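You operate a simulated robot arm through the tools that you are given. There is no shell and no other tool. Be economical: measure what you need, move in short steps, check, and stop when the job is done.

Carry out the task below with a simulated two-armed robot. There is one attempt and no reset: what you move stays moved.

TASK
Put the iron pot marked "TWO" from the drawer cabinet top in the blue mixing bowl and the iron pot that says "three" on the shelf under the counter. Push the sink door by the drawers shut. Fetch the masher and stand it on the dining table top. Open the fridge door. The order is free. Set down upright: masher.

It is judged by the outcome, as a careful person would: the job done as asked, and still so three seconds after it is handed in. It fails if anything else is knocked over, pushed out of place, dropped, spilled or broken.

THE ROBOT
Two 7-joint arms with two-finger parallel grippers on one trunk, on a base that drives. Base frame: it is fixed to the floor where the robot stands at the start and does not move with it; the origin is under the middle of the robot, x ahead of it, y to its left, z up. Lengths are in mm, angles in degrees, forces in N, time in s.
The left shoulder is at the start at [50, 168, 1207], the right one opposite. With the tool pointing down near the work surface each hand reaches from about 100 to 340 mm from the robot's upright axis, wherever it stands, measured 20 degrees to its own side. Places, roughly: dining table top [-3200, 1800, 800]; fridge door [-800, -900, 1000]; iron pot [500, -250, 1000]; masher (8x8x19 cm) [-1600, 700, 300]; mixing bowl [500, -500, 1000]; shelf under the counter (62x24 cm) [-1660, -900, 440]; sink door by the drawers [-100, 500, 500]. Payload 1.57 kg a hand.
The TCP of each hand is the grasp point between the finger pads, 30 mm short of the fingertips. In the tool frame z runs along the fingers and y along their closing line. The gripper opens to 80 mm. The fingers are 17 mm wide and 12 mm thick; the gripper's body (40 by 82 mm) begins 80 mm behind the TCP.
Orientation is that of the tool frame in the base frame, as a unit quaternion [x, y, z, w]. With the fingers straight down and closing along the base's y, the tool's x points along the base's -x, its y along +y and its z along -z.

THE INTERFACE
- The arms move only by the tool step_arm. It takes "left_deltas", "right_deltas" or both (then of equal length, played together; a hand with none holds still); each is a list that holds one entry, the list of rows, each a list of 7 numbers: the turn, a rotation vector about the tool's x, y, z in degrees, then the shift along the tool's x, y, z in cm, then the opening, from 0 (shut) to 1 (fully open). In form: [[[ax, ay, az, dx, dy, dz, jaw], ...]]. A call has 1 to 20 rows; each row is the pose to reach, as a shift and turn from the pose commanded when the call began, along the tool's axes at that moment. A row lasts 0.2 s, in which the tool goes at most 50 mm and 8.6 degrees; a call with a longer step from one row to the next is refused whole, and so is a gripper value outside its range. Where a pose cannot be reached the arm comes as near as it can. A force on the tool above 40 N (or 10 N above the force at the start of the call, whichever is more), or a blocked arm, ends the call early, and 0.2 s more pass. The fingers move at their own pace (about 45 mm/s each) and stop on an object; they squeeze with about 40 N. The grip force told is the motor's: it shows also when the fingers shut on nothing. Time passes only in rows, and 0.2 s behind the last, so rows that repeat a pose let the fingers close. The reply holds the time, the measured pose of the TCP, the force on the tool along the base axes, the opening and the grip force, in the units named above and with some noise, with the torque about the TCP (base axes, N m) and any sound that the robot's microphone picked up.
- Cameras (640 x 400 px; columns grow to the right, rows downward): "scene" is now at [85.3, -33.6, 1374.5]; the picture's right is [-0.63, -0.78, 0.00], its down [-0.72, 0.59, -0.36] and it looks along [0.28, -0.23, -0.93] (base axes); focal length 214 px, centre (320, 200). "left" rides on the left gripper at [72, 7, -122] in its tool frame; the picture's right is [-0.09, 1.00, 0.00], its down [-0.84, -0.08, -0.54] and it looks along [-0.54, -0.05, 0.84] (tool axes); focal length 238 px, centre (320, 200). "right" rides on the right gripper at [72, -7, -122] in its tool frame; the picture's right is [0.09, 1.00, 0.00], its down [-0.84, 0.08, -0.54] and it looks along [-0.54, 0.05, 0.84] (tool axes); focal length 238 px, centre (320, 200). There is no depth. A picture from a camera that has moved, and an enlarged one, comes with that camera's place and axes in the base frame and with its lens.
- snapshot(camera): a new picture of that camera. No time passes.
- lift_body(by): slides the trunk up (or, below 0, down) by that many mm; the arms and the scene camera ride with it, the base frame stays. It gives what a move gives, with no picture.
- roll_base(legs): drives the robot by 1 to 6 legs, each [ahead, left, turn to the left] in mm, mm and degrees, along the robot's own axes; the way and the turn of a leg run together, so that a leg with both is an arc; at most 1500 mm and 180 degrees a leg. The arms and the cameras ride along, it lands a little off, and it stops where it bumps. It gives what a move gives.
- aim_head(pan, tilt): turns the head with the scene camera to pan (to the left, within 80 degrees either way) and tilt (down, from -29 to 69), counted from straight ahead of the robot. It gives what a move gives.
- zoom(camera, box): a new picture of the part [left, top, right, bottom] of that camera's present view, enlarged. No time passes.
- close_job(): hands the job in; it is judged then, once.

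Work in short steps. Places have to be worked out from the pictures, the camera data and where the tool is seen: move nearer, look again, correct. Check each grasp and each placing, and mend what went wrong. You have 165 turns and 122 pictures in all, those below and enlarged ones among them. Open the grippers and draw the arms clear of the work before you hand the job in, unless the task says otherwise; then end with one line.

The tools are called after "Call:" as a command line: name --argument value ..., lists and objects as JSON in quotes. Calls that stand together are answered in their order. step_arm: Moves the arms, as the interface text tells. Its arguments: {"type":"object","properties":{"left_deltas":{"type":"array","items":{"type":"array","items":{"type":"array","items":{"type":"number"}}}},"right_deltas":{"type":"array","items":{"type":"array","items":{"type":"array","items":{"type":"number"}}}}},"required":[]} The other tools are called the same way: lift_body (by) slides the trunk up or down; roll_base (legs) drives the base; aim_head (pan, tilt) turns the head that bears the scene camera; snapshot (camera) takes a picture; zoom (camera, box) takes an enlarged picture of a part of a camera's view; close_job () hands the job in.

At the start:

```text
time_s: 0.0
left_position: [409.8, -34.2, 1134.4]
left_ee_rot: [-0.001, 1.0, 0.0, 0.001]
left_force: [0.8, -0.1, -1.1]
left_moment: [-0.03, -0.01, 0.04]
left_grip_width: 79.9
left_gripper_force: 0.1
right_position: [316.9, -351.2, 1167.7]
right_ee_rot: [0.0, 1.0, 0.0, 0.0]
right_force: [0.0, 0.2, 0.1]
right_moment: [0.01, 0.01, -0.02]
right_grip_width: 79.9
right_gripper_force: 0.1
trunk travel left (down, up): [-375.0, 68.0]
robot x, y, heading: [-4.5, -1.2, 0.0]
head pan, tilt: [-39.0, 68.8]
```

scene: 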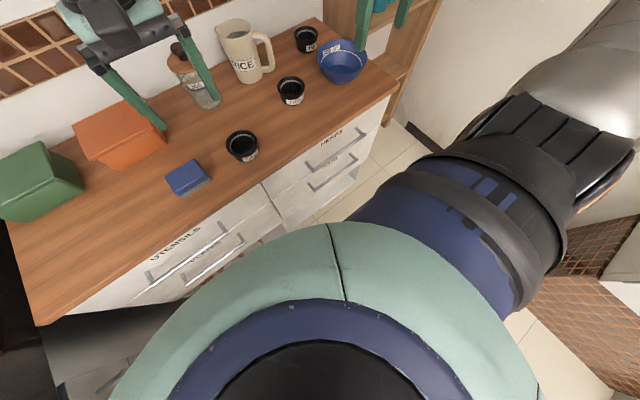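
right: 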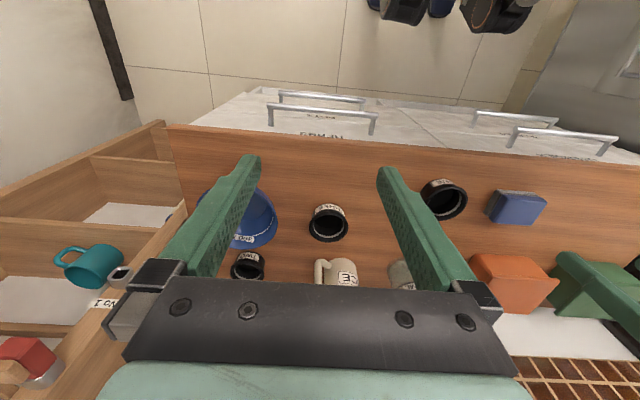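
left: 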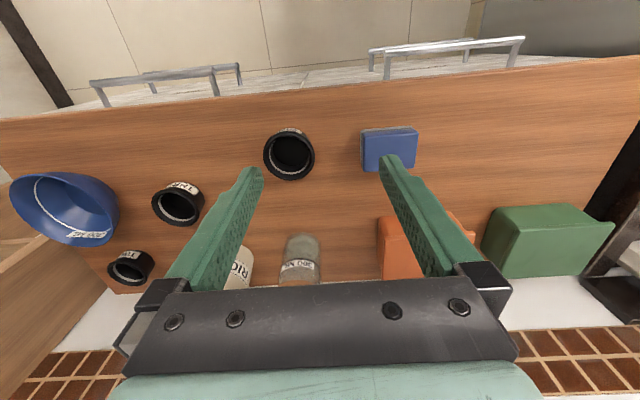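

Three black pots stand on the drawer cabinet top. I zoom in to read their labels.

Call:
zoom --camera "scene" --box '[220, 20, 380, 170]'

Call:
zoom --camera "left" --box '[0, 110, 330, 300]'

Call:
zoom --camera "right" --box '[190, 160, 480, 300]'

```text
2.67 times, centred on (300, 95) of scene
camera zoom: at [85.3, -33.6, 1374.5], right [-0.63, -0.78, 0.0], down [-0.72, 0.59, -0.36], along [0.28, -0.23, -0.93], focal length 572 px, centre (373, 480)
```

zoom: 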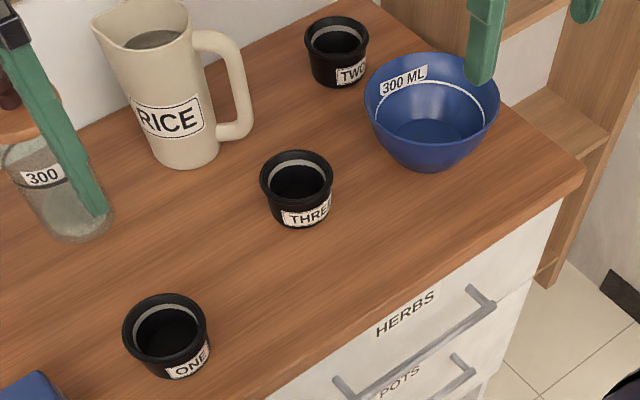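

```text
1.94 times, centred on (165, 205) of left
camera zoom: at [336.5, -29.1, 1257.3], right [0.09, 1.0, 0.0], down [0.84, -0.08, 0.54], along [0.54, -0.05, -0.84], focal length 462 px, centre (621, 190)
```

zoom: 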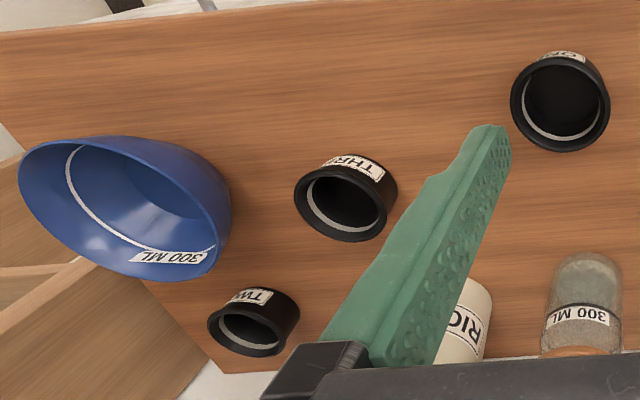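

```text
2.21 times, centred on (335, 230) of right
camera zoom: at [244.7, -357.9, 1289.1], right [-0.09, 1.0, 0.0], down [0.84, 0.08, 0.54], along [0.54, 0.05, -0.84], focal length 526 px, centre (287, 134)
```

zoom: 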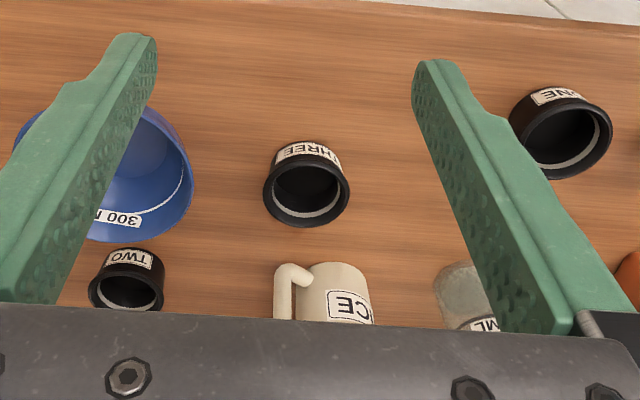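

TWO's rim is at about [719,-495,900], THREE's at [564,-316,900], and the bowl at about [518,-471] with its rim near z 942. The counter's front edge is at x≈394. I look around with the head level before driving.

Call:
aim_head --pan -40 --tilt 30

Call:
snapshot --camera "scene"

Call:
aim_head --pan 70 --tilt 35

Call:
snapshot --camera "scene"

```text
time_s: 1.1
left_position: [409.0, -35.3, 1134.9]
left_ee_rot: [-0.001, 1.0, -0.001, 0.0]
left_force: [0.8, -0.2, 0.8]
left_moment: [0.01, 0.02, -0.01]
left_grip_width: 80.4
left_gripper_force: 0.1
right_position: [316.9, -350.8, 1167.1]
right_ee_rot: [0.0, 1.0, -0.001, 0.0]
right_force: [0.0, 0.2, -0.3]
right_moment: [0.01, 0.01, -0.02]
right_grip_width: 80.2
right_gripper_force: 0.0
trunk travel left (down, up): [-375.0, 68.0]
robot x, y, heading: [-1.2, -0.6, 0.1]
head pan, tilt: [-40.0, 30.0]
```

```text
115 pictures are left
camera scene: at [111.2, -56.5, 1425.9], right [-0.64, -0.77, 0.0], down [-0.38, 0.32, -0.87], along [0.66, -0.56, -0.5], focal length 214 px, centre (320, 200)
```

scene: 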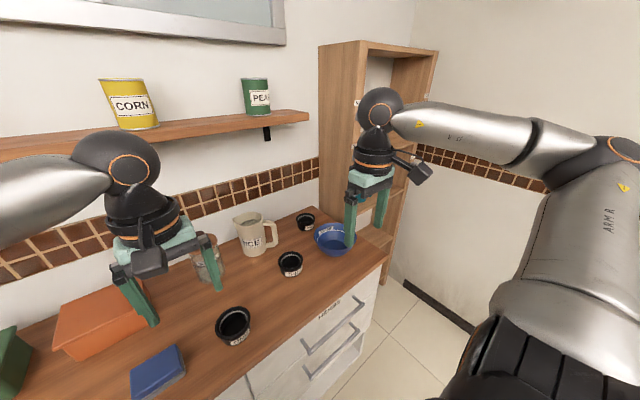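

```text
time_s: 2.9
left_position: [409.3, -36.0, 1135.5]
left_ee_rot: [-0.001, 1.0, 0.0, 0.0]
left_force: [0.2, 0.0, 0.5]
left_moment: [-0.02, -0.01, 0.05]
left_grip_width: 80.1
left_gripper_force: 0.0
right_position: [317.8, -351.3, 1167.1]
right_ee_rot: [0.0, 1.0, 0.0, 0.0]
right_force: [0.3, 0.3, -0.5]
right_moment: [-0.02, -0.02, -0.04]
right_grip_width: 79.8
right_gripper_force: 0.2
trunk travel left (down, up): [-375.0, 68.0]
robot x, y, heading: [-1.3, -1.0, 0.2]
head pan, tilt: [70.0, 35.0]
```

```text
114 pictures are left
camera scene: at [72.1, 84.3, 1418.2], right [0.94, -0.34, 0.0], down [-0.2, -0.54, -0.82], along [0.28, 0.77, -0.57], focal length 214 px, centre (320, 200)
```

scene: 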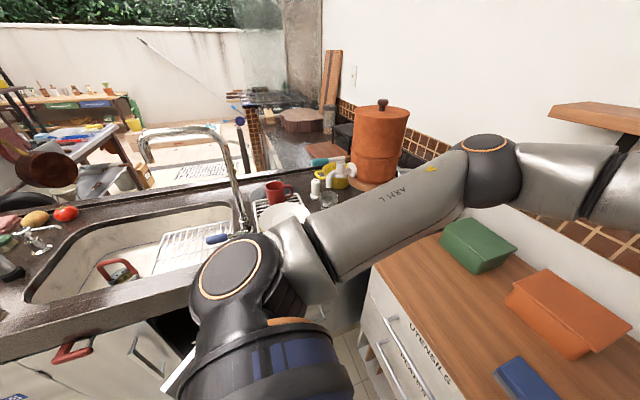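

The right side has clear floor, with the wall near y≈-1300. I drive right 250 mm so TWO lies straight ahead of the right shoulder, and look again.

Call:
roll_base --legs '[[0, -250, 0]]'

Call:
aim_head --pan 0 --tilt 60

Call:
snapshot --camera "scene"

Call:
snapshot --camera "right"

```text
time_s: 5.7
left_position: [408.2, -288.0, 1135.8]
left_ee_rot: [-0.001, 1.0, 0.0, 0.0]
left_force: [0.6, -0.4, -0.3]
left_moment: [0.02, 0.0, -0.06]
left_grip_width: 80.1
left_gripper_force: 0.1
right_position: [316.9, -602.6, 1167.7]
right_ee_rot: [0.002, 1.0, 0.0, -0.001]
right_force: [-0.3, -0.6, -0.1]
right_moment: [0.0, -0.01, -0.01]
right_grip_width: 79.9
right_gripper_force: 0.1
trunk travel left (down, up): [-375.0, 68.0]
robot x, y, heading: [1.6, -251.4, 0.0]
head pan, tilt: [70.0, 35.0]
```

```text
time_s: 7.2
left_position: [408.4, -287.1, 1134.7]
left_ee_rot: [0.0, 1.0, 0.001, 0.0]
left_force: [-0.2, 0.3, 0.1]
left_moment: [0.0, -0.01, 0.0]
left_grip_width: 80.1
left_gripper_force: 0.1
right_position: [316.8, -602.6, 1168.2]
right_ee_rot: [0.002, 1.0, 0.0, 0.0]
right_force: [0.6, -0.4, -0.2]
right_moment: [0.01, -0.02, 0.01]
right_grip_width: 79.8
right_gripper_force: 0.1
trunk travel left (down, up): [-375.0, 68.0]
robot x, y, heading: [2.4, -252.0, 0.2]
head pan, tilt: [0.0, 60.0]
```

```text
113 pictures are left
camera scene: at [108.3, -249.2, 1383.9], right [0.0, -1.0, 0.0], down [-0.87, 0.0, -0.5], along [0.5, 0.0, -0.87], focal length 214 px, centre (320, 200)
```

scene: 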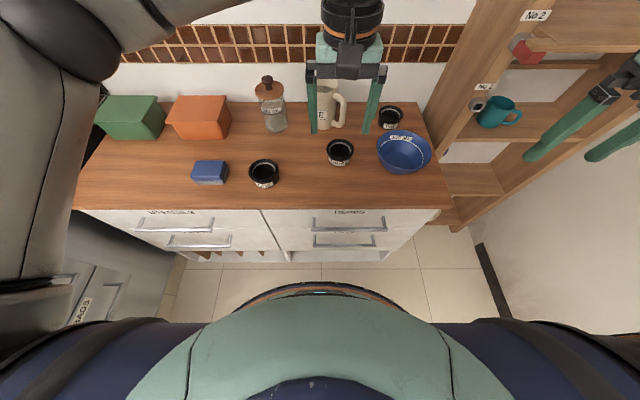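

```text
112 pictures are left
camera right: at [243.6, -609.0, 1289.1], right [-0.09, 1.0, 0.0], down [0.84, 0.08, 0.54], along [0.54, 0.05, -0.84], focal length 238 px, centre (320, 200)
```

right: 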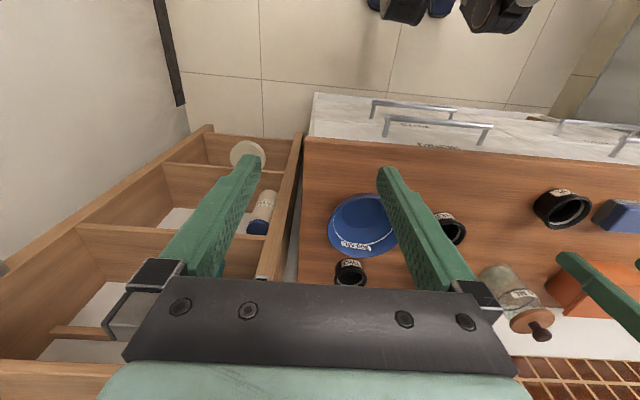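

The base front is at about x≈290 and the drawer handles at about 360. I drive ahead 70 mm and pull the left hand back out of the way.

Call:
roll_base --legs '[[70, 0, 0]]'

Call:
step_arm --left_deltas '[[[0, 0, 0, 4, 1, 0, 1], [0, 0, 0, 8, 2, 0, 1], [0, 0, 0, 12, 3, 0, 1], [0, 0, 0, 15, 5, 0, 1], [0, 0, 0, 15, 8, 0, 1]]]'

```text
time_s: 8.2
left_position: [480.4, -287.9, 1135.5]
left_ee_rot: [0.0, 1.0, 0.0, 0.0]
left_force: [0.4, 0.7, 0.0]
left_moment: [0.03, 0.02, -0.01]
left_grip_width: 79.9
left_gripper_force: 0.0
right_position: [387.3, -603.2, 1167.1]
right_ee_rot: [0.0, 1.0, -0.001, 0.0]
right_force: [0.0, 0.7, 0.2]
right_moment: [-0.01, 0.02, -0.05]
right_grip_width: 79.9
right_gripper_force: 0.1
trunk travel left (down, up): [-375.0, 68.0]
robot x, y, heading: [70.4, -246.1, -0.4]
head pan, tilt: [0.0, 60.0]
```

```text
time_s: 9.4
left_position: [328.0, -206.4, 1136.2]
left_ee_rot: [0.0, 1.0, -0.001, 0.0]
left_force: [0.2, 0.8, -0.8]
left_moment: [-0.03, 0.01, -0.01]
left_grip_width: 80.0
left_gripper_force: 0.1
right_position: [386.4, -601.7, 1168.2]
right_ee_rot: [0.001, 1.0, -0.001, -0.001]
right_force: [0.2, 0.3, 0.3]
right_moment: [0.02, 0.0, -0.02]
right_grip_width: 80.2
right_gripper_force: 0.2
trunk travel left (down, up): [-375.0, 68.0]
robot x, y, heading: [69.5, -248.8, -0.1]
head pan, tilt: [0.0, 60.0]
```

Now I extend the right hand forward with a 30° forward tilt, high above the bowl, to test its reach.

Call:
step_arm --right_deltas '[[[0, -5, 0, -4, 2, 0, 1], [0, -10, 0, -8, 4, 0, 1], [0, -15, 0, -12, 6, 0.5, 1], [0, -20, 0, -16, 8, 1, 1], [0, -25, 0, -20, 9, 2, 1], [0, -30, 0, -24, 9.5, 3, 1], [0, -30, 0, -26, 9.5, 5, 1], [0, -30, 0, -26, 9.5, 5, 1]]]'

Call:
snapshot --camera "right"

Call:
snapshot --camera "scene"

```text
time_s: 11.2
left_position: [328.8, -206.1, 1135.4]
left_ee_rot: [0.0, 1.0, 0.001, 0.0]
left_force: [0.1, -0.3, 0.6]
left_moment: [0.0, -0.02, 0.01]
left_grip_width: 79.9
left_gripper_force: 0.0
right_position: [649.2, -508.2, 1116.8]
right_ee_rot: [0.001, 0.966, -0.001, 0.259]
right_force: [-0.8, 0.1, -0.8]
right_moment: [-0.02, 0.0, 0.0]
right_grip_width: 79.8
right_gripper_force: 0.0
trunk travel left (down, up): [-375.0, 68.0]
robot x, y, heading: [70.2, -249.8, -0.3]
head pan, tilt: [0.0, 60.0]
```

```text
111 pictures are left
camera right: at [522.7, -514.4, 1186.2], right [-0.08, 1.0, -0.05], down [0.45, 0.08, 0.89], along [0.89, 0.05, -0.46], focal length 238 px, centre (320, 200)
```

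right: 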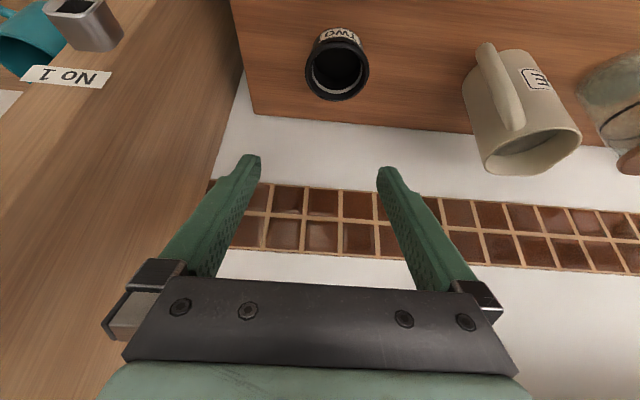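

```text
110 pictures are left
camera scene: at [178.0, -249.2, 1383.9], right [0.0, -1.0, 0.0], down [-0.87, 0.0, -0.5], along [0.5, 0.0, -0.87], focal length 214 px, centre (320, 200)
```

scene: 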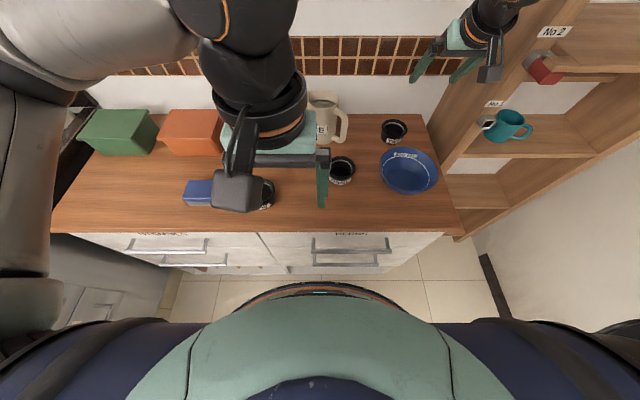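

Reach is good. TWO is at about [718,-490] with rim radius ~39. I'll pinch its left (+y) wall, so I pre-position above that point with a 20° tilt and the jaw half open.

Call:
step_arm --right_deltas '[[[0, 2, 0, 0.7, 1.5, 4, 0.5], [0, 5, 0, 1.5, 3, 8, 0.5], [0, 8, 0, 2.2, 4.5, 12, 0.5], [0, 10, 0, 3, 5.4, 16, 0.5], [0, 10, 0, 3, 5.4, 16.4, 0.5], [0, 10, 0, 3, 5.4, 16.4, 0.5]]]'

Call:
snapshot --camera "right"

```text
time_s: 12.6
left_position: [329.3, -206.7, 1134.8]
left_ee_rot: [0.0, 1.0, 0.001, 0.0]
left_force: [0.2, 0.4, 0.5]
left_moment: [0.0, -0.02, 0.01]
left_grip_width: 80.0
left_gripper_force: 0.0
right_position: [650.3, -486.4, 990.7]
right_ee_rot: [0.001, 0.985, -0.002, 0.174]
right_force: [0.4, 0.1, -0.5]
right_moment: [0.0, -0.02, 0.01]
right_grip_width: 39.9
right_gripper_force: 0.1
right hand out of reach, approached as far as the arm can: row 3, 4, 5, 6
trunk travel left (down, up): [-375.0, 68.0]
robot x, y, heading: [70.0, -250.3, -0.2]
head pan, tilt: [0.0, 60.0]
```

```text
109 pictures are left
camera right: at [539.5, -492.9, 1080.2], right [-0.08, 1.0, -0.03], down [0.6, 0.08, 0.8], along [0.79, 0.05, -0.61], focal length 238 px, centre (320, 200)
```

right: 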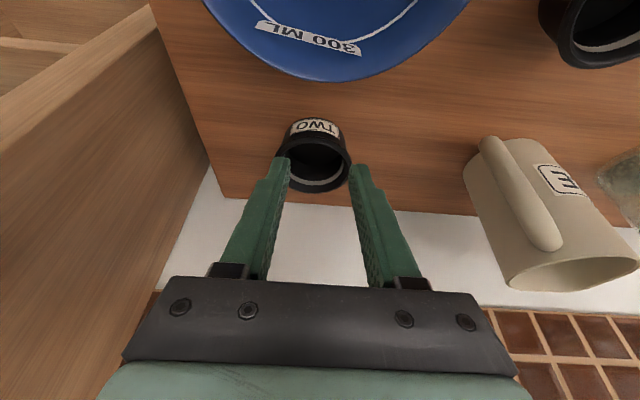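

The arm ran out of reach at this height. A lower shoulder would help, so I raise the hand first and then lower the trunk.

Call:
step_arm --right_deltas '[[[0, 0, 0, 0, -1, -4.5, 0.5], [0, 0, 0, -0.5, -2, -9, 0.5], [0, 0, 0, -1, -3, -13.5, 0.5], [0, 0, 0, -1.3, -3.2, -17, 0.5], [0, 0, 0, -1.3, -3.2, -19.7, 0.5], [0, 0, 0, -1.3, -3.2, -19.7, 0.5]]]'

Call:
lift_body --by -170

Call:
snapshot --camera "right"

```text
time_s: 14.0
left_position: [328.6, -206.5, 1134.0]
left_ee_rot: [0.0, 1.0, 0.001, 0.0]
left_force: [0.6, 1.2, 0.1]
left_moment: [0.0, -0.01, -0.03]
left_grip_width: 79.9
left_gripper_force: 0.1
right_position: [594.7, -520.4, 1181.1]
right_ee_rot: [0.0, 0.985, 0.0, 0.174]
right_force: [-0.2, -0.7, -0.2]
right_moment: [-0.01, -0.01, 0.0]
right_grip_width: 39.9
right_gripper_force: 0.1
trunk travel left (down, up): [-375.0, 68.0]
robot x, y, heading: [71.3, -249.9, -0.0]
head pan, tilt: [0.0, 60.0]
```

```text
time_s: 15.9
left_position: [328.3, -206.6, 965.5]
left_ee_rot: [0.0, 1.0, 0.0, 0.0]
left_force: [0.0, -0.1, -0.5]
left_moment: [0.02, -0.01, -0.02]
left_grip_width: 80.0
left_gripper_force: 0.1
right_position: [594.0, -521.2, 1012.0]
right_ee_rot: [0.001, 0.985, 0.0, 0.175]
right_force: [0.4, -0.2, -0.1]
right_moment: [0.0, 0.03, -0.04]
right_grip_width: 40.0
right_gripper_force: 0.1
trunk travel left (down, up): [-205.0, 238.0]
robot x, y, heading: [72.7, -245.9, -0.2]
head pan, tilt: [0.0, 60.0]
```

```text
108 pictures are left
camera right: at [484.3, -526.4, 1100.5], right [-0.08, 1.0, -0.03], down [0.6, 0.08, 0.8], along [0.79, 0.05, -0.61], focal length 238 px, centre (320, 200)
```

right: 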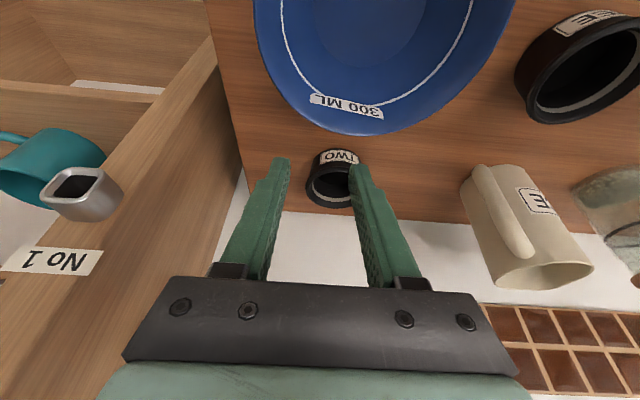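

The commanded pose follows the measured one. With the shoulder lower, I go to the pre-grasp point [705,-454,960].

Call:
step_arm --right_deltas '[[[0, 0, 0, -3, 2.5, 0.5, 0.5], [0, 0, 0, -6, 5, 3, 0.5], [0, 0, 0, -8.6, 6.7, 6, 0.5], [0, 0, 0, -8.6, 6.7, 8.7, 0.5], [0, 0, 0, -8.6, 6.7, 8.7, 0.5]]]'

Call:
snapshot --camera "right"

```text
time_s: 17.1
left_position: [328.7, -206.8, 965.7]
left_ee_rot: [0.0, 1.0, 0.0, 0.0]
left_force: [0.1, -0.3, 0.0]
left_moment: [0.02, 0.0, 0.03]
left_grip_width: 80.1
left_gripper_force: 0.1
right_position: [669.7, -476.7, 956.4]
right_ee_rot: [0.002, 0.985, -0.001, 0.173]
right_force: [-0.5, 0.1, 0.0]
right_moment: [0.0, 0.01, -0.01]
right_grip_width: 40.0
right_gripper_force: 0.0
right hand out of reach, approached as far as the arm can: row 2, 3, 4, 5
trunk travel left (down, up): [-205.0, 238.0]
robot x, y, heading: [69.6, -248.7, -0.1]
head pan, tilt: [0.0, 60.0]
```

```text
107 pictures are left
camera right: at [559.1, -483.2, 1045.2], right [-0.08, 1.0, -0.03], down [0.6, 0.08, 0.8], along [0.8, 0.05, -0.6], focal length 238 px, centre (320, 200)
```

right: 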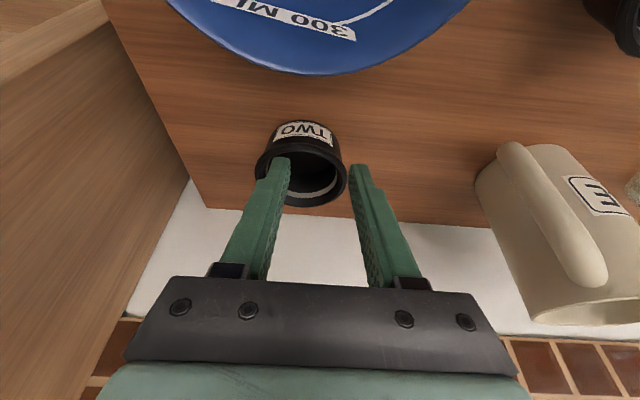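

I need about 40 mm more reach. I check the base's clearance to the cabinet with the head tilted down.

Call:
aim_head --pan 0 --tilt 69

Call:
snapshot --camera "scene"

```text
time_s: 17.8
left_position: [328.6, -207.1, 966.3]
left_ee_rot: [0.0, 1.0, 0.0, 0.0]
left_force: [0.3, 0.2, 0.5]
left_moment: [0.01, -0.01, 0.01]
left_grip_width: 80.0
left_gripper_force: 0.0
right_position: [669.5, -476.9, 955.5]
right_ee_rot: [0.001, 0.985, 0.0, 0.175]
right_force: [-1.1, 0.1, -0.8]
right_moment: [0.02, 0.01, 0.01]
right_grip_width: 40.1
right_gripper_force: 0.1
trunk travel left (down, up): [-205.0, 238.0]
robot x, y, heading: [66.1, -247.7, -0.1]
head pan, tilt: [0.0, 68.8]
```

```text
106 pictures are left
camera scene: at [167.6, -249.4, 1204.5], right [0.0, -1.0, 0.0], down [-0.93, 0.0, -0.36], along [0.36, 0.0, -0.93], focal length 214 px, centre (320, 200)
```

scene: 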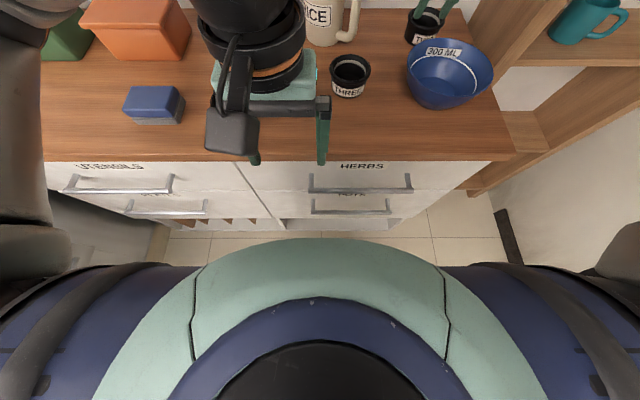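

The chest is well clear of the cabinet. I roll ahead 30 mm in a gentle step; the fingertips, at z≈928, stay above the pot.

Call:
roll_base --legs '[[30, 0, 0]]'

Call:
snapshot --camera "right"

```text
time_s: 18.6
left_position: [358.5, -206.1, 964.4]
left_ee_rot: [0.001, 1.0, 0.001, 0.001]
left_force: [0.0, -0.5, 0.6]
left_moment: [0.02, -0.02, 0.04]
left_grip_width: 79.9
left_gripper_force: 0.0
right_position: [699.0, -476.8, 956.8]
right_ee_rot: [0.001, 0.985, 0.0, 0.173]
right_force: [0.5, -0.2, 0.0]
right_moment: [0.03, 0.02, 0.0]
right_grip_width: 39.9
right_gripper_force: 0.1
trunk travel left (down, up): [-205.0, 238.0]
robot x, y, heading: [99.8, -250.4, -0.1]
head pan, tilt: [0.0, 68.8]
```

```text
105 pictures are left
camera right: at [589.3, -483.1, 1045.2], right [-0.08, 1.0, -0.03], down [0.6, 0.08, 0.8], along [0.8, 0.05, -0.6], focal length 238 px, centre (320, 200)
```

right: 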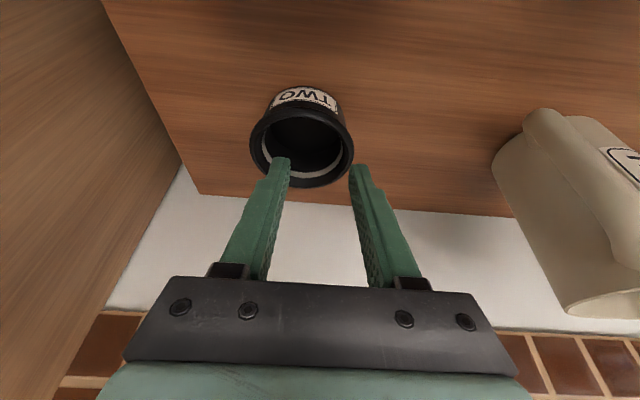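

TWO's rim centre reads as [712,-491]. I shift so the fingers straddle its left wall at y≈-455, then descend until the tips are about 15 mm below the rim.

Call:
step_arm --right_deltas '[[[0, 0, 0, -0.4, 2.2, -0.2, 0.5], [0, 0, 0, 0, 2.2, 1.5, 0.5], [0, 0, 0, 0.4, 2.2, 3, 0.5], [0, 0, 0, 0.8, 2.2, 4.2, 0.5], [0, 0, 0, 0.8, 2.2, 4.2, 0.5]]]'

Call:
snapshot --camera "right"

```text
time_s: 19.8
left_position: [359.7, -207.9, 964.9]
left_ee_rot: [0.001, 1.0, 0.0, 0.001]
left_force: [-0.4, 0.0, 0.7]
left_moment: [0.0, 0.01, 0.0]
left_grip_width: 80.2
left_gripper_force: 0.0
right_position: [691.4, -464.7, 915.2]
right_ee_rot: [0.001, 0.985, 0.0, 0.174]
right_force: [0.8, -0.6, 1.1]
right_moment: [-0.02, -0.02, 0.02]
right_grip_width: 40.1
right_gripper_force: 0.2
right hand out of reach, approached as far as the arm can: row 1, 2, 3, 4, 5
trunk travel left (down, up): [-205.0, 238.0]
robot x, y, heading: [103.4, -248.2, -0.1]
head pan, tilt: [0.0, 68.8]
```

```text
104 pictures are left
camera right: at [581.3, -471.2, 1004.5], right [-0.08, 1.0, -0.03], down [0.6, 0.08, 0.8], along [0.8, 0.05, -0.6], focal length 238 px, centre (320, 200)
```

right: 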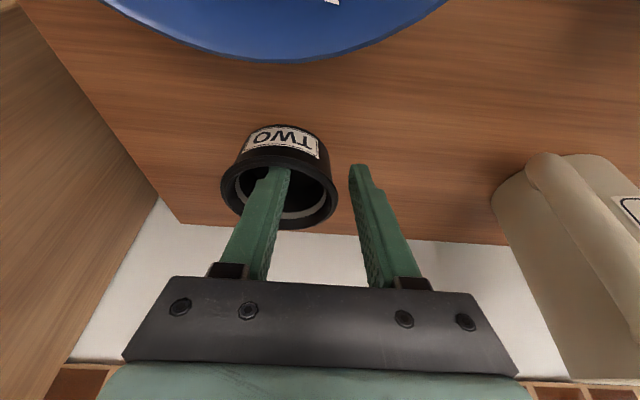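

The inner finger is already inside the pot, on its near-left part. I yaw the tool 33° so the jaw closes radially there, then close.

Call:
step_arm --right_deltas '[[[0, 0, -8, 0, 0.1, 0, 0.5], [0, 0, -16, 0, 0.2, 0, 0.5], [0, 0, -24, 0, 0.3, 0, 0.5], [0, 0, -32, 0, 0.4, 0.1, 0.5], [0, 0, -32, 0, 0.4, 0.3, 0.5]]]'

Call:
snapshot --camera "right"

```text
time_s: 21.0
left_position: [358.1, -206.8, 966.4]
left_ee_rot: [0.0, 1.0, 0.0, -0.001]
left_force: [-0.2, -0.5, 0.2]
left_moment: [-0.02, 0.05, -0.01]
left_grip_width: 79.9
left_gripper_force: 0.2
right_position: [690.6, -462.5, 911.6]
right_ee_rot: [-0.27, 0.947, -0.048, 0.169]
right_force: [-0.9, -0.1, 0.2]
right_moment: [-0.02, -0.01, -0.02]
right_grip_width: 40.0
right_gripper_force: 0.0
trunk travel left (down, up): [-205.0, 238.0]
robot x, y, heading: [98.4, -248.3, -0.2]
head pan, tilt: [0.0, 68.8]
```

```text
103 pictures are left
camera right: at [593.4, -506.9, 1006.4], right [-0.57, 0.8, -0.21], down [0.44, 0.51, 0.74], along [0.69, 0.33, -0.64], focal length 238 px, centre (320, 200)
```

right: 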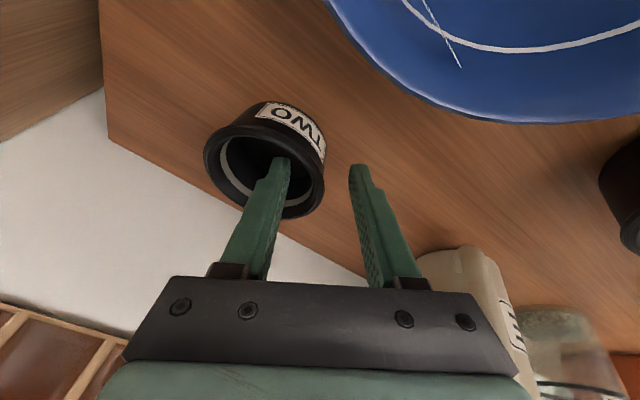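

The inner finger is inside and the outer one outside, with about 16 mm of overlap. I close the jaw.

Call:
step_arm --right_deltas '[[[0, 0, 0, 0, 0, 0, 0.25], [0, 0, 0, 0, 0, 0, 0], [0, 0, 0, 0, 0, 0, 0], [0, 0, 0, 0, 0, 0, 0]]]'

Call:
snapshot --camera "right"

```text
time_s: 22.0
left_position: [358.8, -207.1, 964.9]
left_ee_rot: [0.0, 1.0, 0.001, 0.001]
left_force: [-0.3, -0.3, -0.1]
left_moment: [-0.03, -0.02, -0.02]
left_grip_width: 80.2
left_gripper_force: 0.0
right_position: [690.0, -462.9, 911.7]
right_ee_rot: [-0.271, 0.947, -0.047, 0.168]
right_force: [-0.9, 0.5, 0.2]
right_moment: [0.06, 0.05, -0.03]
right_grip_width: 7.3
right_gripper_force: 26.8
trunk travel left (down, up): [-205.0, 238.0]
robot x, y, heading: [99.4, -250.8, 0.0]
head pan, tilt: [0.0, 68.8]
```

```text
102 pictures are left
camera right: at [593.4, -506.8, 1006.3], right [-0.57, 0.8, -0.21], down [0.44, 0.51, 0.74], along [0.69, 0.33, -0.64], focal length 238 px, centre (320, 200)
```

right: 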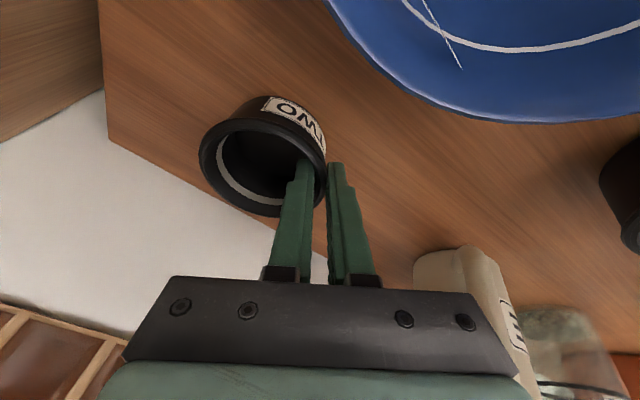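

The grip holds on a 7 mm wall. I lift straight up 110 mm.

Call:
step_arm --right_deltas '[[[0, 0, 0, -0.3, -0.2, -0.9, 0], [0, 0, 0, -0.9, -0.6, -3, 0], [0, 0, 0, -1.8, -1.1, -6, 0], [0, 0, 0, -2.7, -1.7, -8.5, 0], [0, 0, 0, -3.2, -2, -10.3, 0], [0, 0, 0, -3.2, -2, -10.3, 0]]]'

Call:
snapshot --camera "right"

Call:
aim_head --pan -20 --tilt 50

Call:
snapshot --camera "scene"

```text
time_s: 23.4
left_position: [359.1, -205.8, 965.2]
left_ee_rot: [0.0, 1.0, 0.0, 0.0]
left_force: [-0.3, 1.0, 0.2]
left_moment: [-0.02, 0.02, 0.0]
left_grip_width: 79.8
left_gripper_force: 0.1
right_position: [677.2, -462.7, 1017.4]
right_ee_rot: [-0.269, 0.947, -0.048, 0.168]
right_force: [-0.6, 0.1, -0.7]
right_moment: [0.03, 0.07, -0.02]
right_grip_width: 7.3
right_gripper_force: 26.8
right hand out of reach, approached as far as the arm can: row 3, 4, 5, 6
trunk travel left (down, up): [-205.0, 238.0]
robot x, y, heading: [98.7, -249.2, -0.3]
head pan, tilt: [0.0, 68.8]
```

```text
101 pictures are left
camera right: at [581.0, -507.1, 1110.9], right [-0.56, 0.8, -0.21], down [0.44, 0.51, 0.74], along [0.7, 0.32, -0.64], focal length 238 px, centre (320, 200)
```

right: 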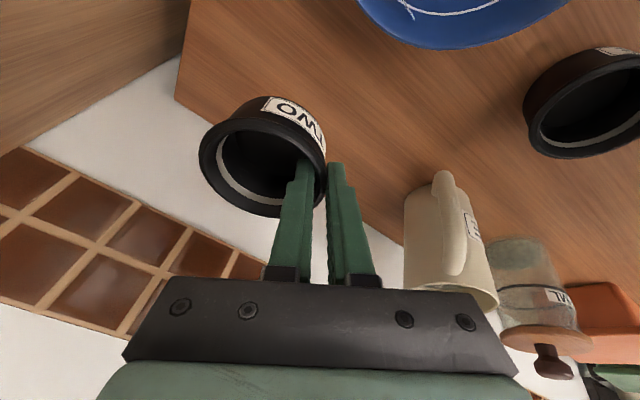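

```text
time_s: 24.3
left_position: [359.2, -207.3, 965.8]
left_ee_rot: [0.0, 1.0, -0.001, -0.001]
left_force: [-0.3, 0.1, 0.5]
left_moment: [0.03, -0.04, -0.02]
left_grip_width: 80.2
left_gripper_force: 0.1
right_position: [677.8, -463.9, 1016.8]
right_ee_rot: [-0.27, 0.947, -0.047, 0.168]
right_force: [-0.1, 0.7, -1.0]
right_moment: [0.04, 0.0, -0.02]
right_grip_width: 7.5
right_gripper_force: 26.8
trunk travel left (down, up): [-205.0, 238.0]
robot x, y, heading: [100.3, -252.8, -0.1]
head pan, tilt: [-20.0, 50.0]
```

```text
100 pictures are left
camera scene: at [214.2, -275.8, 1226.4], right [-0.34, -0.94, 0.0], down [-0.72, 0.26, -0.64], along [0.6, -0.22, -0.77], focal length 214 px, centre (320, 200)
```

scene: 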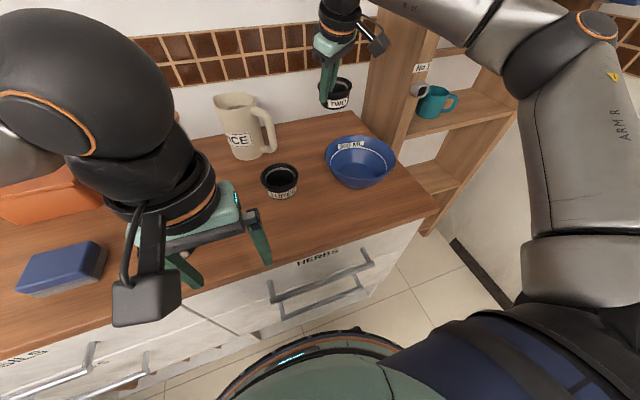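

TWO hangs level in the grip and is light. I raise it and carry it back over the bowl, with the bowl centre at about [517,-473].

Call:
step_arm --right_deltas '[[[0, 0, 0, 1.4, 0.9, -2.7, 0], [0, 0, 0, 2.8, 1.8, -5.5, 0], [0, 0, 0, 5.2, 3.7, -6.6, 0], [0, 0, 0, 7.7, 5.7, -7.7, 0], [0, 0, 0, 10.1, 7.7, -8.8, 0], [0, 0, 0, 12.5, 9.6, -10, 0], [0, 0, 0, 12.5, 9.6, -10, 0]]]'

Call:
snapshot --camera "right"

Call:
snapshot --camera "scene"

```text
time_s: 25.9
left_position: [358.9, -207.0, 965.0]
left_ee_rot: [0.0, 1.0, 0.0, 0.0]
left_force: [-0.1, -0.5, -0.5]
left_moment: [0.0, 0.0, 0.02]
left_grip_width: 79.8
left_gripper_force: 0.0
right_position: [495.1, -446.7, 1057.8]
right_ee_rot: [-0.269, 0.947, -0.049, 0.167]
right_force: [-1.1, 0.0, -1.5]
right_moment: [0.06, 0.06, -0.01]
right_grip_width: 7.3
right_gripper_force: 27.1
trunk travel left (down, up): [-205.0, 238.0]
robot x, y, heading: [101.7, -247.0, 0.0]
head pan, tilt: [-20.0, 50.0]
```

```text
99 pictures are left
camera right: at [398.3, -491.1, 1151.1], right [-0.57, 0.8, -0.21], down [0.44, 0.51, 0.74], along [0.69, 0.33, -0.64], focal length 238 px, centre (320, 200)
```

right: 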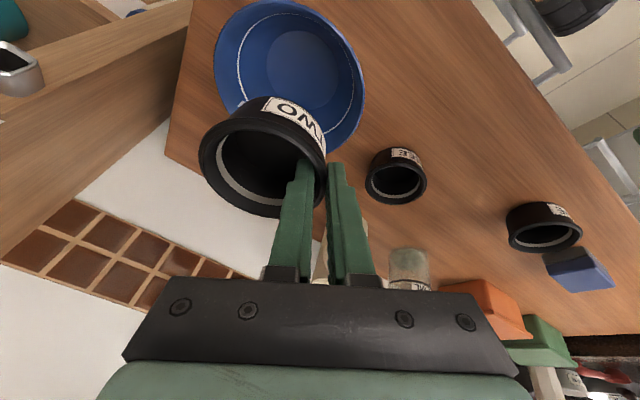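

```text
98 pictures are left
camera scene: at [214.2, -275.9, 1226.4], right [-0.34, -0.94, 0.0], down [-0.72, 0.26, -0.64], along [0.6, -0.22, -0.77], focal length 214 px, centre (320, 200)
```

scene: 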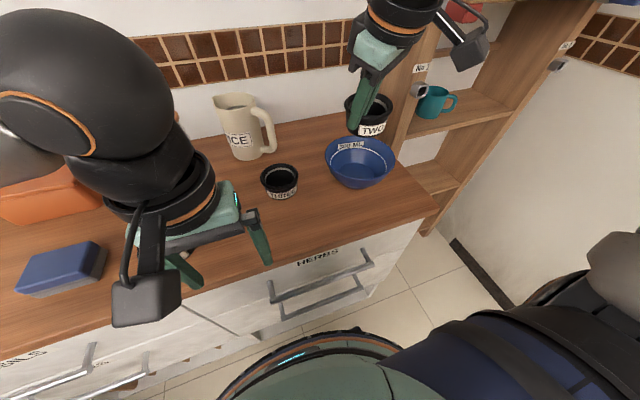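

My bowl estimates disagree by about 20 mm, so I zoom in for precise rim edges before lowering.

Call:
zoom --camera "scene" --box '[300, 80, 428, 200]'

Call:
zoom --camera "right" --box '[190, 0, 390, 160]'

```text
3.33 times, centred on (364, 140) of scene
camera zoom: at [214.2, -275.9, 1226.4], right [-0.34, -0.94, 0.0], down [-0.72, 0.26, -0.64], along [0.6, -0.22, -0.77], focal length 715 px, centre (173, 400)
```

zoom: 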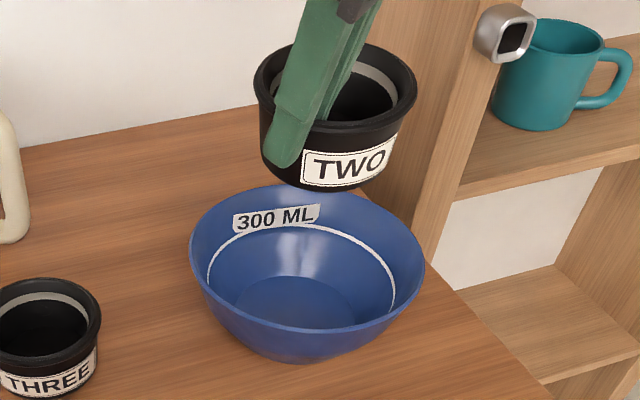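

```text
2.50 times, centred on (290, 80) of right
camera zoom: at [398.3, -491.1, 1151.1], right [-0.57, 0.8, -0.21], down [0.44, 0.51, 0.74], along [0.69, 0.33, -0.64], focal length 596 px, centre (395, 500)
```

zoom: 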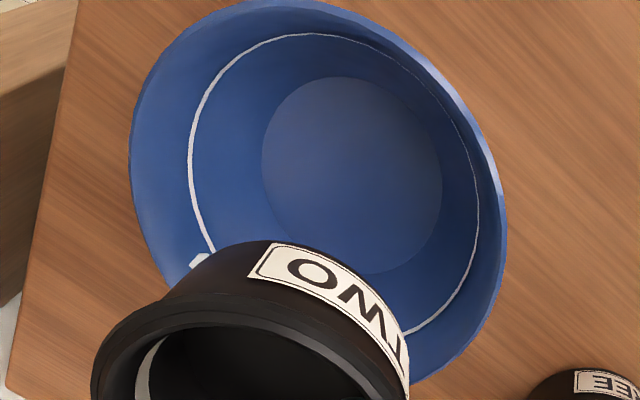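

The refined bowl centre is about [538,-497], with its rim near z 913 and a flat bottom about 86 mm wide. I shift the pot over the centre and lower it.

Call:
step_arm --right_deltas '[[[0, 0, 0, -0.5, -2.6, 0.7, 0], [0, 0, 0, 0.5, -1.9, 4, 0], [0, 0, 0, 1.6, -1.2, 7.5, 0], [0, 0, 0, 2.4, -0.7, 10, 0], [0, 0, 0, 2.8, -0.5, 11.4, 0], [0, 0, 0, 2.8, -0.5, 11.4, 0]]]'

Call:
snapshot --camera "right"

Call:
zoom --camera "scene" --box '[300, 80, 428, 200]'

```text
time_s: 27.3
left_position: [358.1, -207.1, 965.2]
left_ee_rot: [0.0, 1.0, 0.0, 0.0]
left_force: [0.4, 0.4, 0.7]
left_moment: [0.0, -0.02, -0.04]
left_grip_width: 80.0
left_gripper_force: 0.0
right_position: [515.9, -466.2, 942.2]
right_ee_rot: [-0.27, 0.947, -0.048, 0.167]
right_force: [-0.3, 1.0, -1.5]
right_moment: [0.08, 0.06, -0.02]
right_grip_width: 7.6
right_gripper_force: 26.8
trunk travel left (down, up): [-205.0, 238.0]
robot x, y, heading: [99.2, -248.9, -0.3]
head pan, tilt: [-20.0, 50.0]
```

```text
95 pictures are left
camera right: at [418.5, -509.9, 1036.4], right [-0.57, 0.8, -0.21], down [0.44, 0.51, 0.74], along [0.69, 0.33, -0.64], focal length 238 px, centre (320, 200)
```

right: 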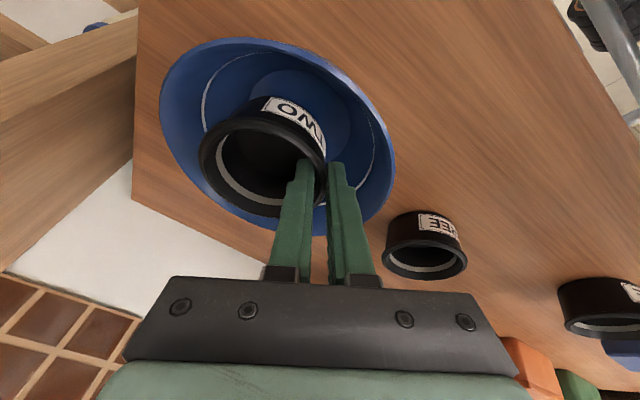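

```text
3.33 times, centred on (364, 140) of scene
camera zoom: at [214.2, -275.9, 1226.4], right [-0.34, -0.94, 0.0], down [-0.72, 0.26, -0.64], along [0.6, -0.22, -0.77], focal length 715 px, centre (173, 400)
```

zoom: 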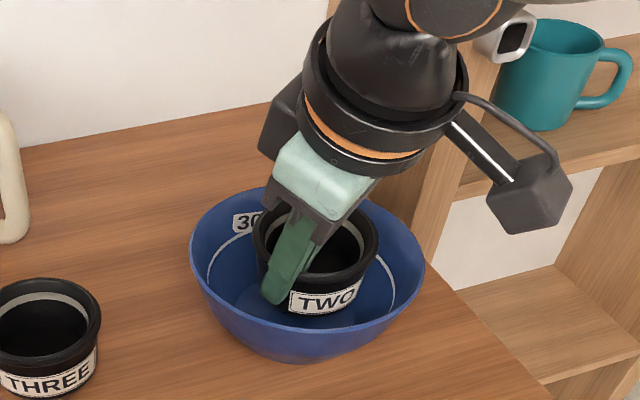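

The pot is inside the bowl and centred. I lower it gently to touch the bottom.

Call:
step_arm --right_deltas '[[[0, 0, 0, 0.2, 0.1, 0.6, 0], [0, 0, 0, 0.3, 0.2, 1.1, 0], [0, 0, 0, 0.5, 0.3, 1.6, 0], [0, 0, 0, 0.6, 0.4, 2.0, 0], [0, 0, 0, 0.7, 0.45, 2.3, 0]]]'

Call:
zoom --camera "scene" --box '[300, 80, 428, 200]'

```text
time_s: 28.5
left_position: [358.6, -206.6, 965.3]
left_ee_rot: [0.001, 1.0, 0.0, -0.001]
left_force: [-0.1, 0.1, -0.4]
left_moment: [0.03, -0.02, 0.03]
left_grip_width: 80.0
left_gripper_force: 0.1
right_position: [516.0, -466.5, 919.1]
right_ee_rot: [-0.269, 0.947, -0.049, 0.168]
right_force: [0.1, -0.9, 1.6]
right_moment: [-0.04, 0.01, -0.02]
right_grip_width: 7.5
right_gripper_force: 26.8
trunk travel left (down, up): [-205.0, 238.0]
robot x, y, heading: [102.1, -252.5, -0.3]
head pan, tilt: [-20.0, 50.0]
```

```text
3.33 times, centred on (364, 140) of scene
camera zoom: at [213.9, -275.8, 1226.5], right [-0.34, -0.94, 0.0], down [-0.72, 0.26, -0.64], along [0.6, -0.22, -0.77], focal length 715 px, centre (173, 400)
```

zoom: 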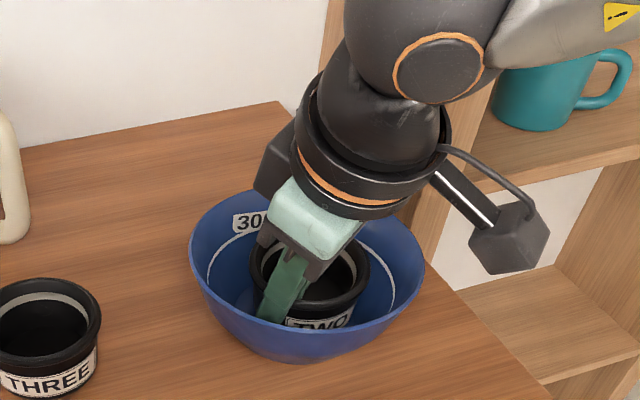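

The force has flipped from -1.5 to +1.6 N, so the pot is touching. I open a little and withdraw along the finger axis.

Call:
step_arm --right_deltas '[[[0, 0, 0, 0, 0, 0, 0.28], [0, 0, 0, 0, 0, 0, 0.28], [0, 0, 0, 0, 0, 0, 0.28], [0, 0, 0, 0, 0, -2, 0.28], [0, 0, 0, 0, 0, -5, 0.28], [0, 0, 0, 0, 0, -9, 0.28], [0, 0, 0, 0, 0, -13, 0.28]]]'

Call:
zoom --camera "scene" --box '[260, 80, 420, 200]'

Call:
snapshot --camera "right"

```text
time_s: 30.1
left_position: [359.2, -207.3, 964.1]
left_ee_rot: [0.0, 1.0, 0.0, 0.0]
left_force: [0.5, -0.3, 0.1]
left_moment: [-0.01, -0.03, 0.01]
left_grip_width: 79.8
left_gripper_force: 0.0
right_position: [470.8, -466.4, 1040.1]
right_ee_rot: [-0.27, 0.947, -0.048, 0.167]
right_force: [0.7, -0.4, -0.1]
right_moment: [0.0, 0.0, 0.02]
right_grip_width: 22.5
right_gripper_force: 0.0
trunk travel left (down, up): [-205.0, 238.0]
robot x, y, heading: [100.9, -253.6, -0.1]
head pan, tilt: [-20.0, 50.0]
```

```text
3.33 times, centred on (340, 140) of scene
camera zoom: at [213.9, -275.8, 1226.5], right [-0.34, -0.94, 0.0], down [-0.72, 0.26, -0.64], along [0.6, -0.22, -0.77], focal length 715 px, centre (253, 400)
```

zoom: 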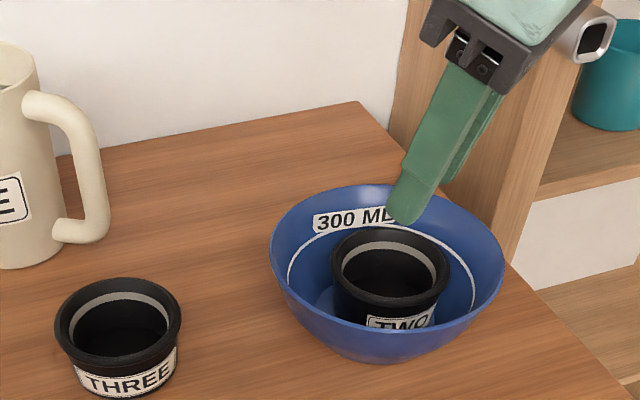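

```text
91 pictures are left
camera right: at [373.9, -509.8, 1134.3], right [-0.57, 0.8, -0.21], down [0.44, 0.51, 0.74], along [0.69, 0.33, -0.64], focal length 238 px, centre (320, 200)
```

right: 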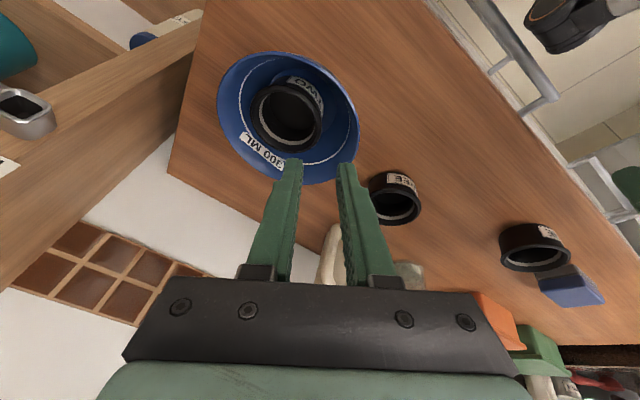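

TWO sits level in the bowl. Next is THREE, for which I want a 45° tilt so it can go onto the low shelf. I move the left hand away to +y and bring the right tool back to zero yaw.

Call:
step_arm --left_deltas '[[[0, 0, 0, 0, 4, -1, 1], [0, 0, 0, 0, 8, -2, 1], [0, 0, 0, 0, 12, -3, 1], [0, 0, 0, 2, 16, -4, 1], [0, 0, 0, 4, 19, -4, 1]]]' --right_deltas '[[[0, 0, 8, 0, 0, -1, 0.5], [0, 0, 16, 0, 0, -2, 0.5], [0, 0, 24, 0, 0, -3, 0.5], [0, 0, 32, 0, 0, -3, 0.5], [0, 0, 32, 0, 0, -3, 0.5]]]'

```text
time_s: 31.3
left_position: [319.4, -16.0, 1004.0]
left_ee_rot: [0.0, 1.0, 0.0, 0.001]
left_force: [0.3, 0.5, 0.0]
left_moment: [0.02, -0.03, 0.0]
left_grip_width: 80.0
left_gripper_force: 0.0
right_position: [461.2, -467.7, 1068.7]
right_ee_rot: [0.003, 0.985, 0.0, 0.174]
right_force: [-0.2, -0.3, -0.3]
right_moment: [0.04, 0.02, 0.01]
right_grip_width: 40.5
right_gripper_force: 0.1
trunk travel left (down, up): [-205.0, 238.0]
robot x, y, heading: [98.4, -249.1, -0.1]
head pan, tilt: [-20.0, 50.0]
```

Now I move over THREE's left wall with a 45° tilt, to a pre-grasp point at [520,-279,965].

Call:
step_arm --right_deltas '[[[0, -5, 0, -0.5, 4, 1, 0.5], [0, -10, 0, -1, 8, 2.5, 0.5], [0, -15, 0, -1.5, 12, 4.5, 0.5], [0, -20, 0, -2, 16, 7, 0.5], [0, -25, 0, -2, 18.9, 9.5, 0.5], [0, -25, 0, -2, 18.9, 11.8, 0.5], [0, -25, 0, -2, 18.9, 11.8, 0.5]]]'

Call:
snapshot --camera "right"

Call:
snapshot --camera "scene"

```text
time_s: 32.9
left_position: [318.9, -16.2, 1004.6]
left_ee_rot: [0.001, 1.0, 0.0, 0.0]
left_force: [-0.4, -0.3, -0.1]
left_moment: [0.02, 0.01, 0.0]
left_grip_width: 80.1
left_gripper_force: 0.1
right_position: [524.4, -344.1, 997.0]
right_ee_rot: [0.003, 0.924, -0.001, 0.383]
right_force: [-0.2, 0.1, -0.3]
right_moment: [-0.02, -0.01, 0.0]
right_grip_width: 39.5
right_gripper_force: 0.2
right hand out of reach, approached as far as the arm can: row 4, 5, 6, 7
trunk travel left (down, up): [-205.0, 238.0]
robot x, y, heading: [100.3, -251.1, -0.3]
head pan, tilt: [-20.0, 50.0]
```

```text
90 pictures are left
camera right: at [386.2, -349.5, 1031.1], right [-0.06, 1.0, -0.06], down [0.21, 0.07, 0.98], along [0.98, 0.05, -0.21], focal length 238 px, centre (320, 200)
```

right: 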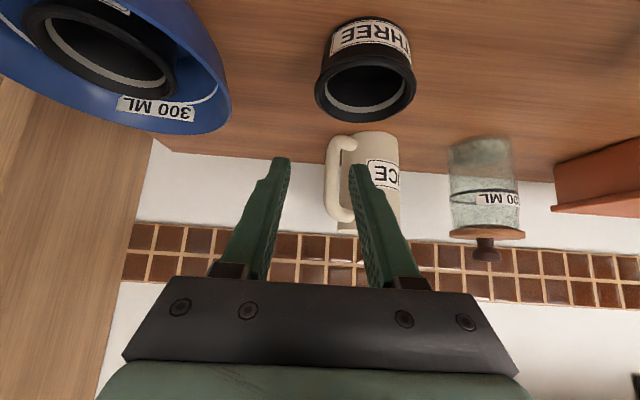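

```text
89 pictures are left
camera scene: at [214.3, -275.9, 1226.4], right [-0.34, -0.94, 0.0], down [-0.72, 0.26, -0.64], along [0.6, -0.22, -0.77], focal length 214 px, centre (320, 200)
```

scene: 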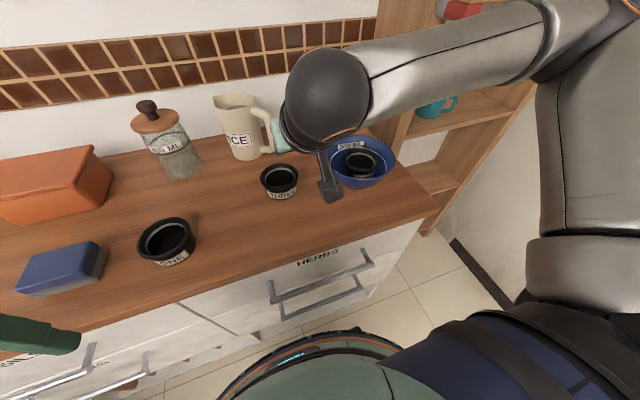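

The arm can't cross further left, but the right wall of THREE (y≈-348) is right under the hand. I descend to straddle it.

Call:
step_arm --right_deltas '[[[0, 0, 0, 0.8, -0.2, 2.5, 0.5], [0, 0, 0, 1.6, -0.4, 5, 0.5], [0, 0, 0, 1.6, -0.4, 5, 0.5]]]'

Call:
snapshot --camera "right"

```text
time_s: 33.7
left_position: [319.8, -16.3, 1005.6]
left_ee_rot: [0.0, 1.0, 0.0, 0.0]
left_force: [-0.2, 0.4, 0.8]
left_moment: [0.01, 0.0, -0.01]
left_grip_width: 79.8
left_gripper_force: 0.1
right_position: [547.7, -347.5, 950.5]
right_ee_rot: [0.002, 0.924, -0.002, 0.383]
right_force: [-0.2, -0.4, 0.6]
right_moment: [0.02, 0.01, 0.01]
right_grip_width: 39.9
right_gripper_force: 0.0
trunk travel left (down, up): [-205.0, 238.0]
robot x, y, heading: [101.0, -250.1, -0.1]
head pan, tilt: [-20.0, 50.0]
```

```text
88 pictures are left
camera right: at [409.9, -353.9, 985.2], right [-0.06, 1.0, -0.06], down [0.21, 0.08, 0.98], along [0.98, 0.05, -0.21], focal length 238 px, centre (320, 200)
```

right: 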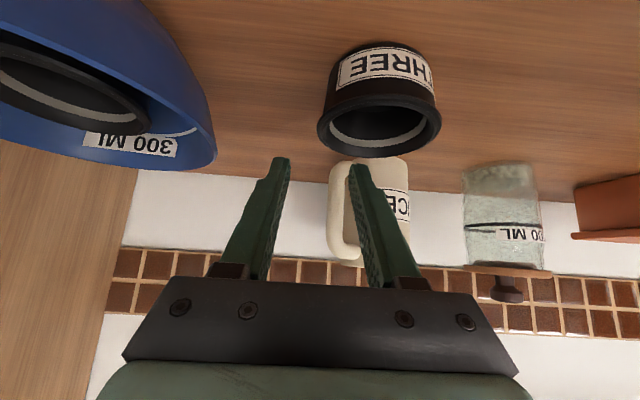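

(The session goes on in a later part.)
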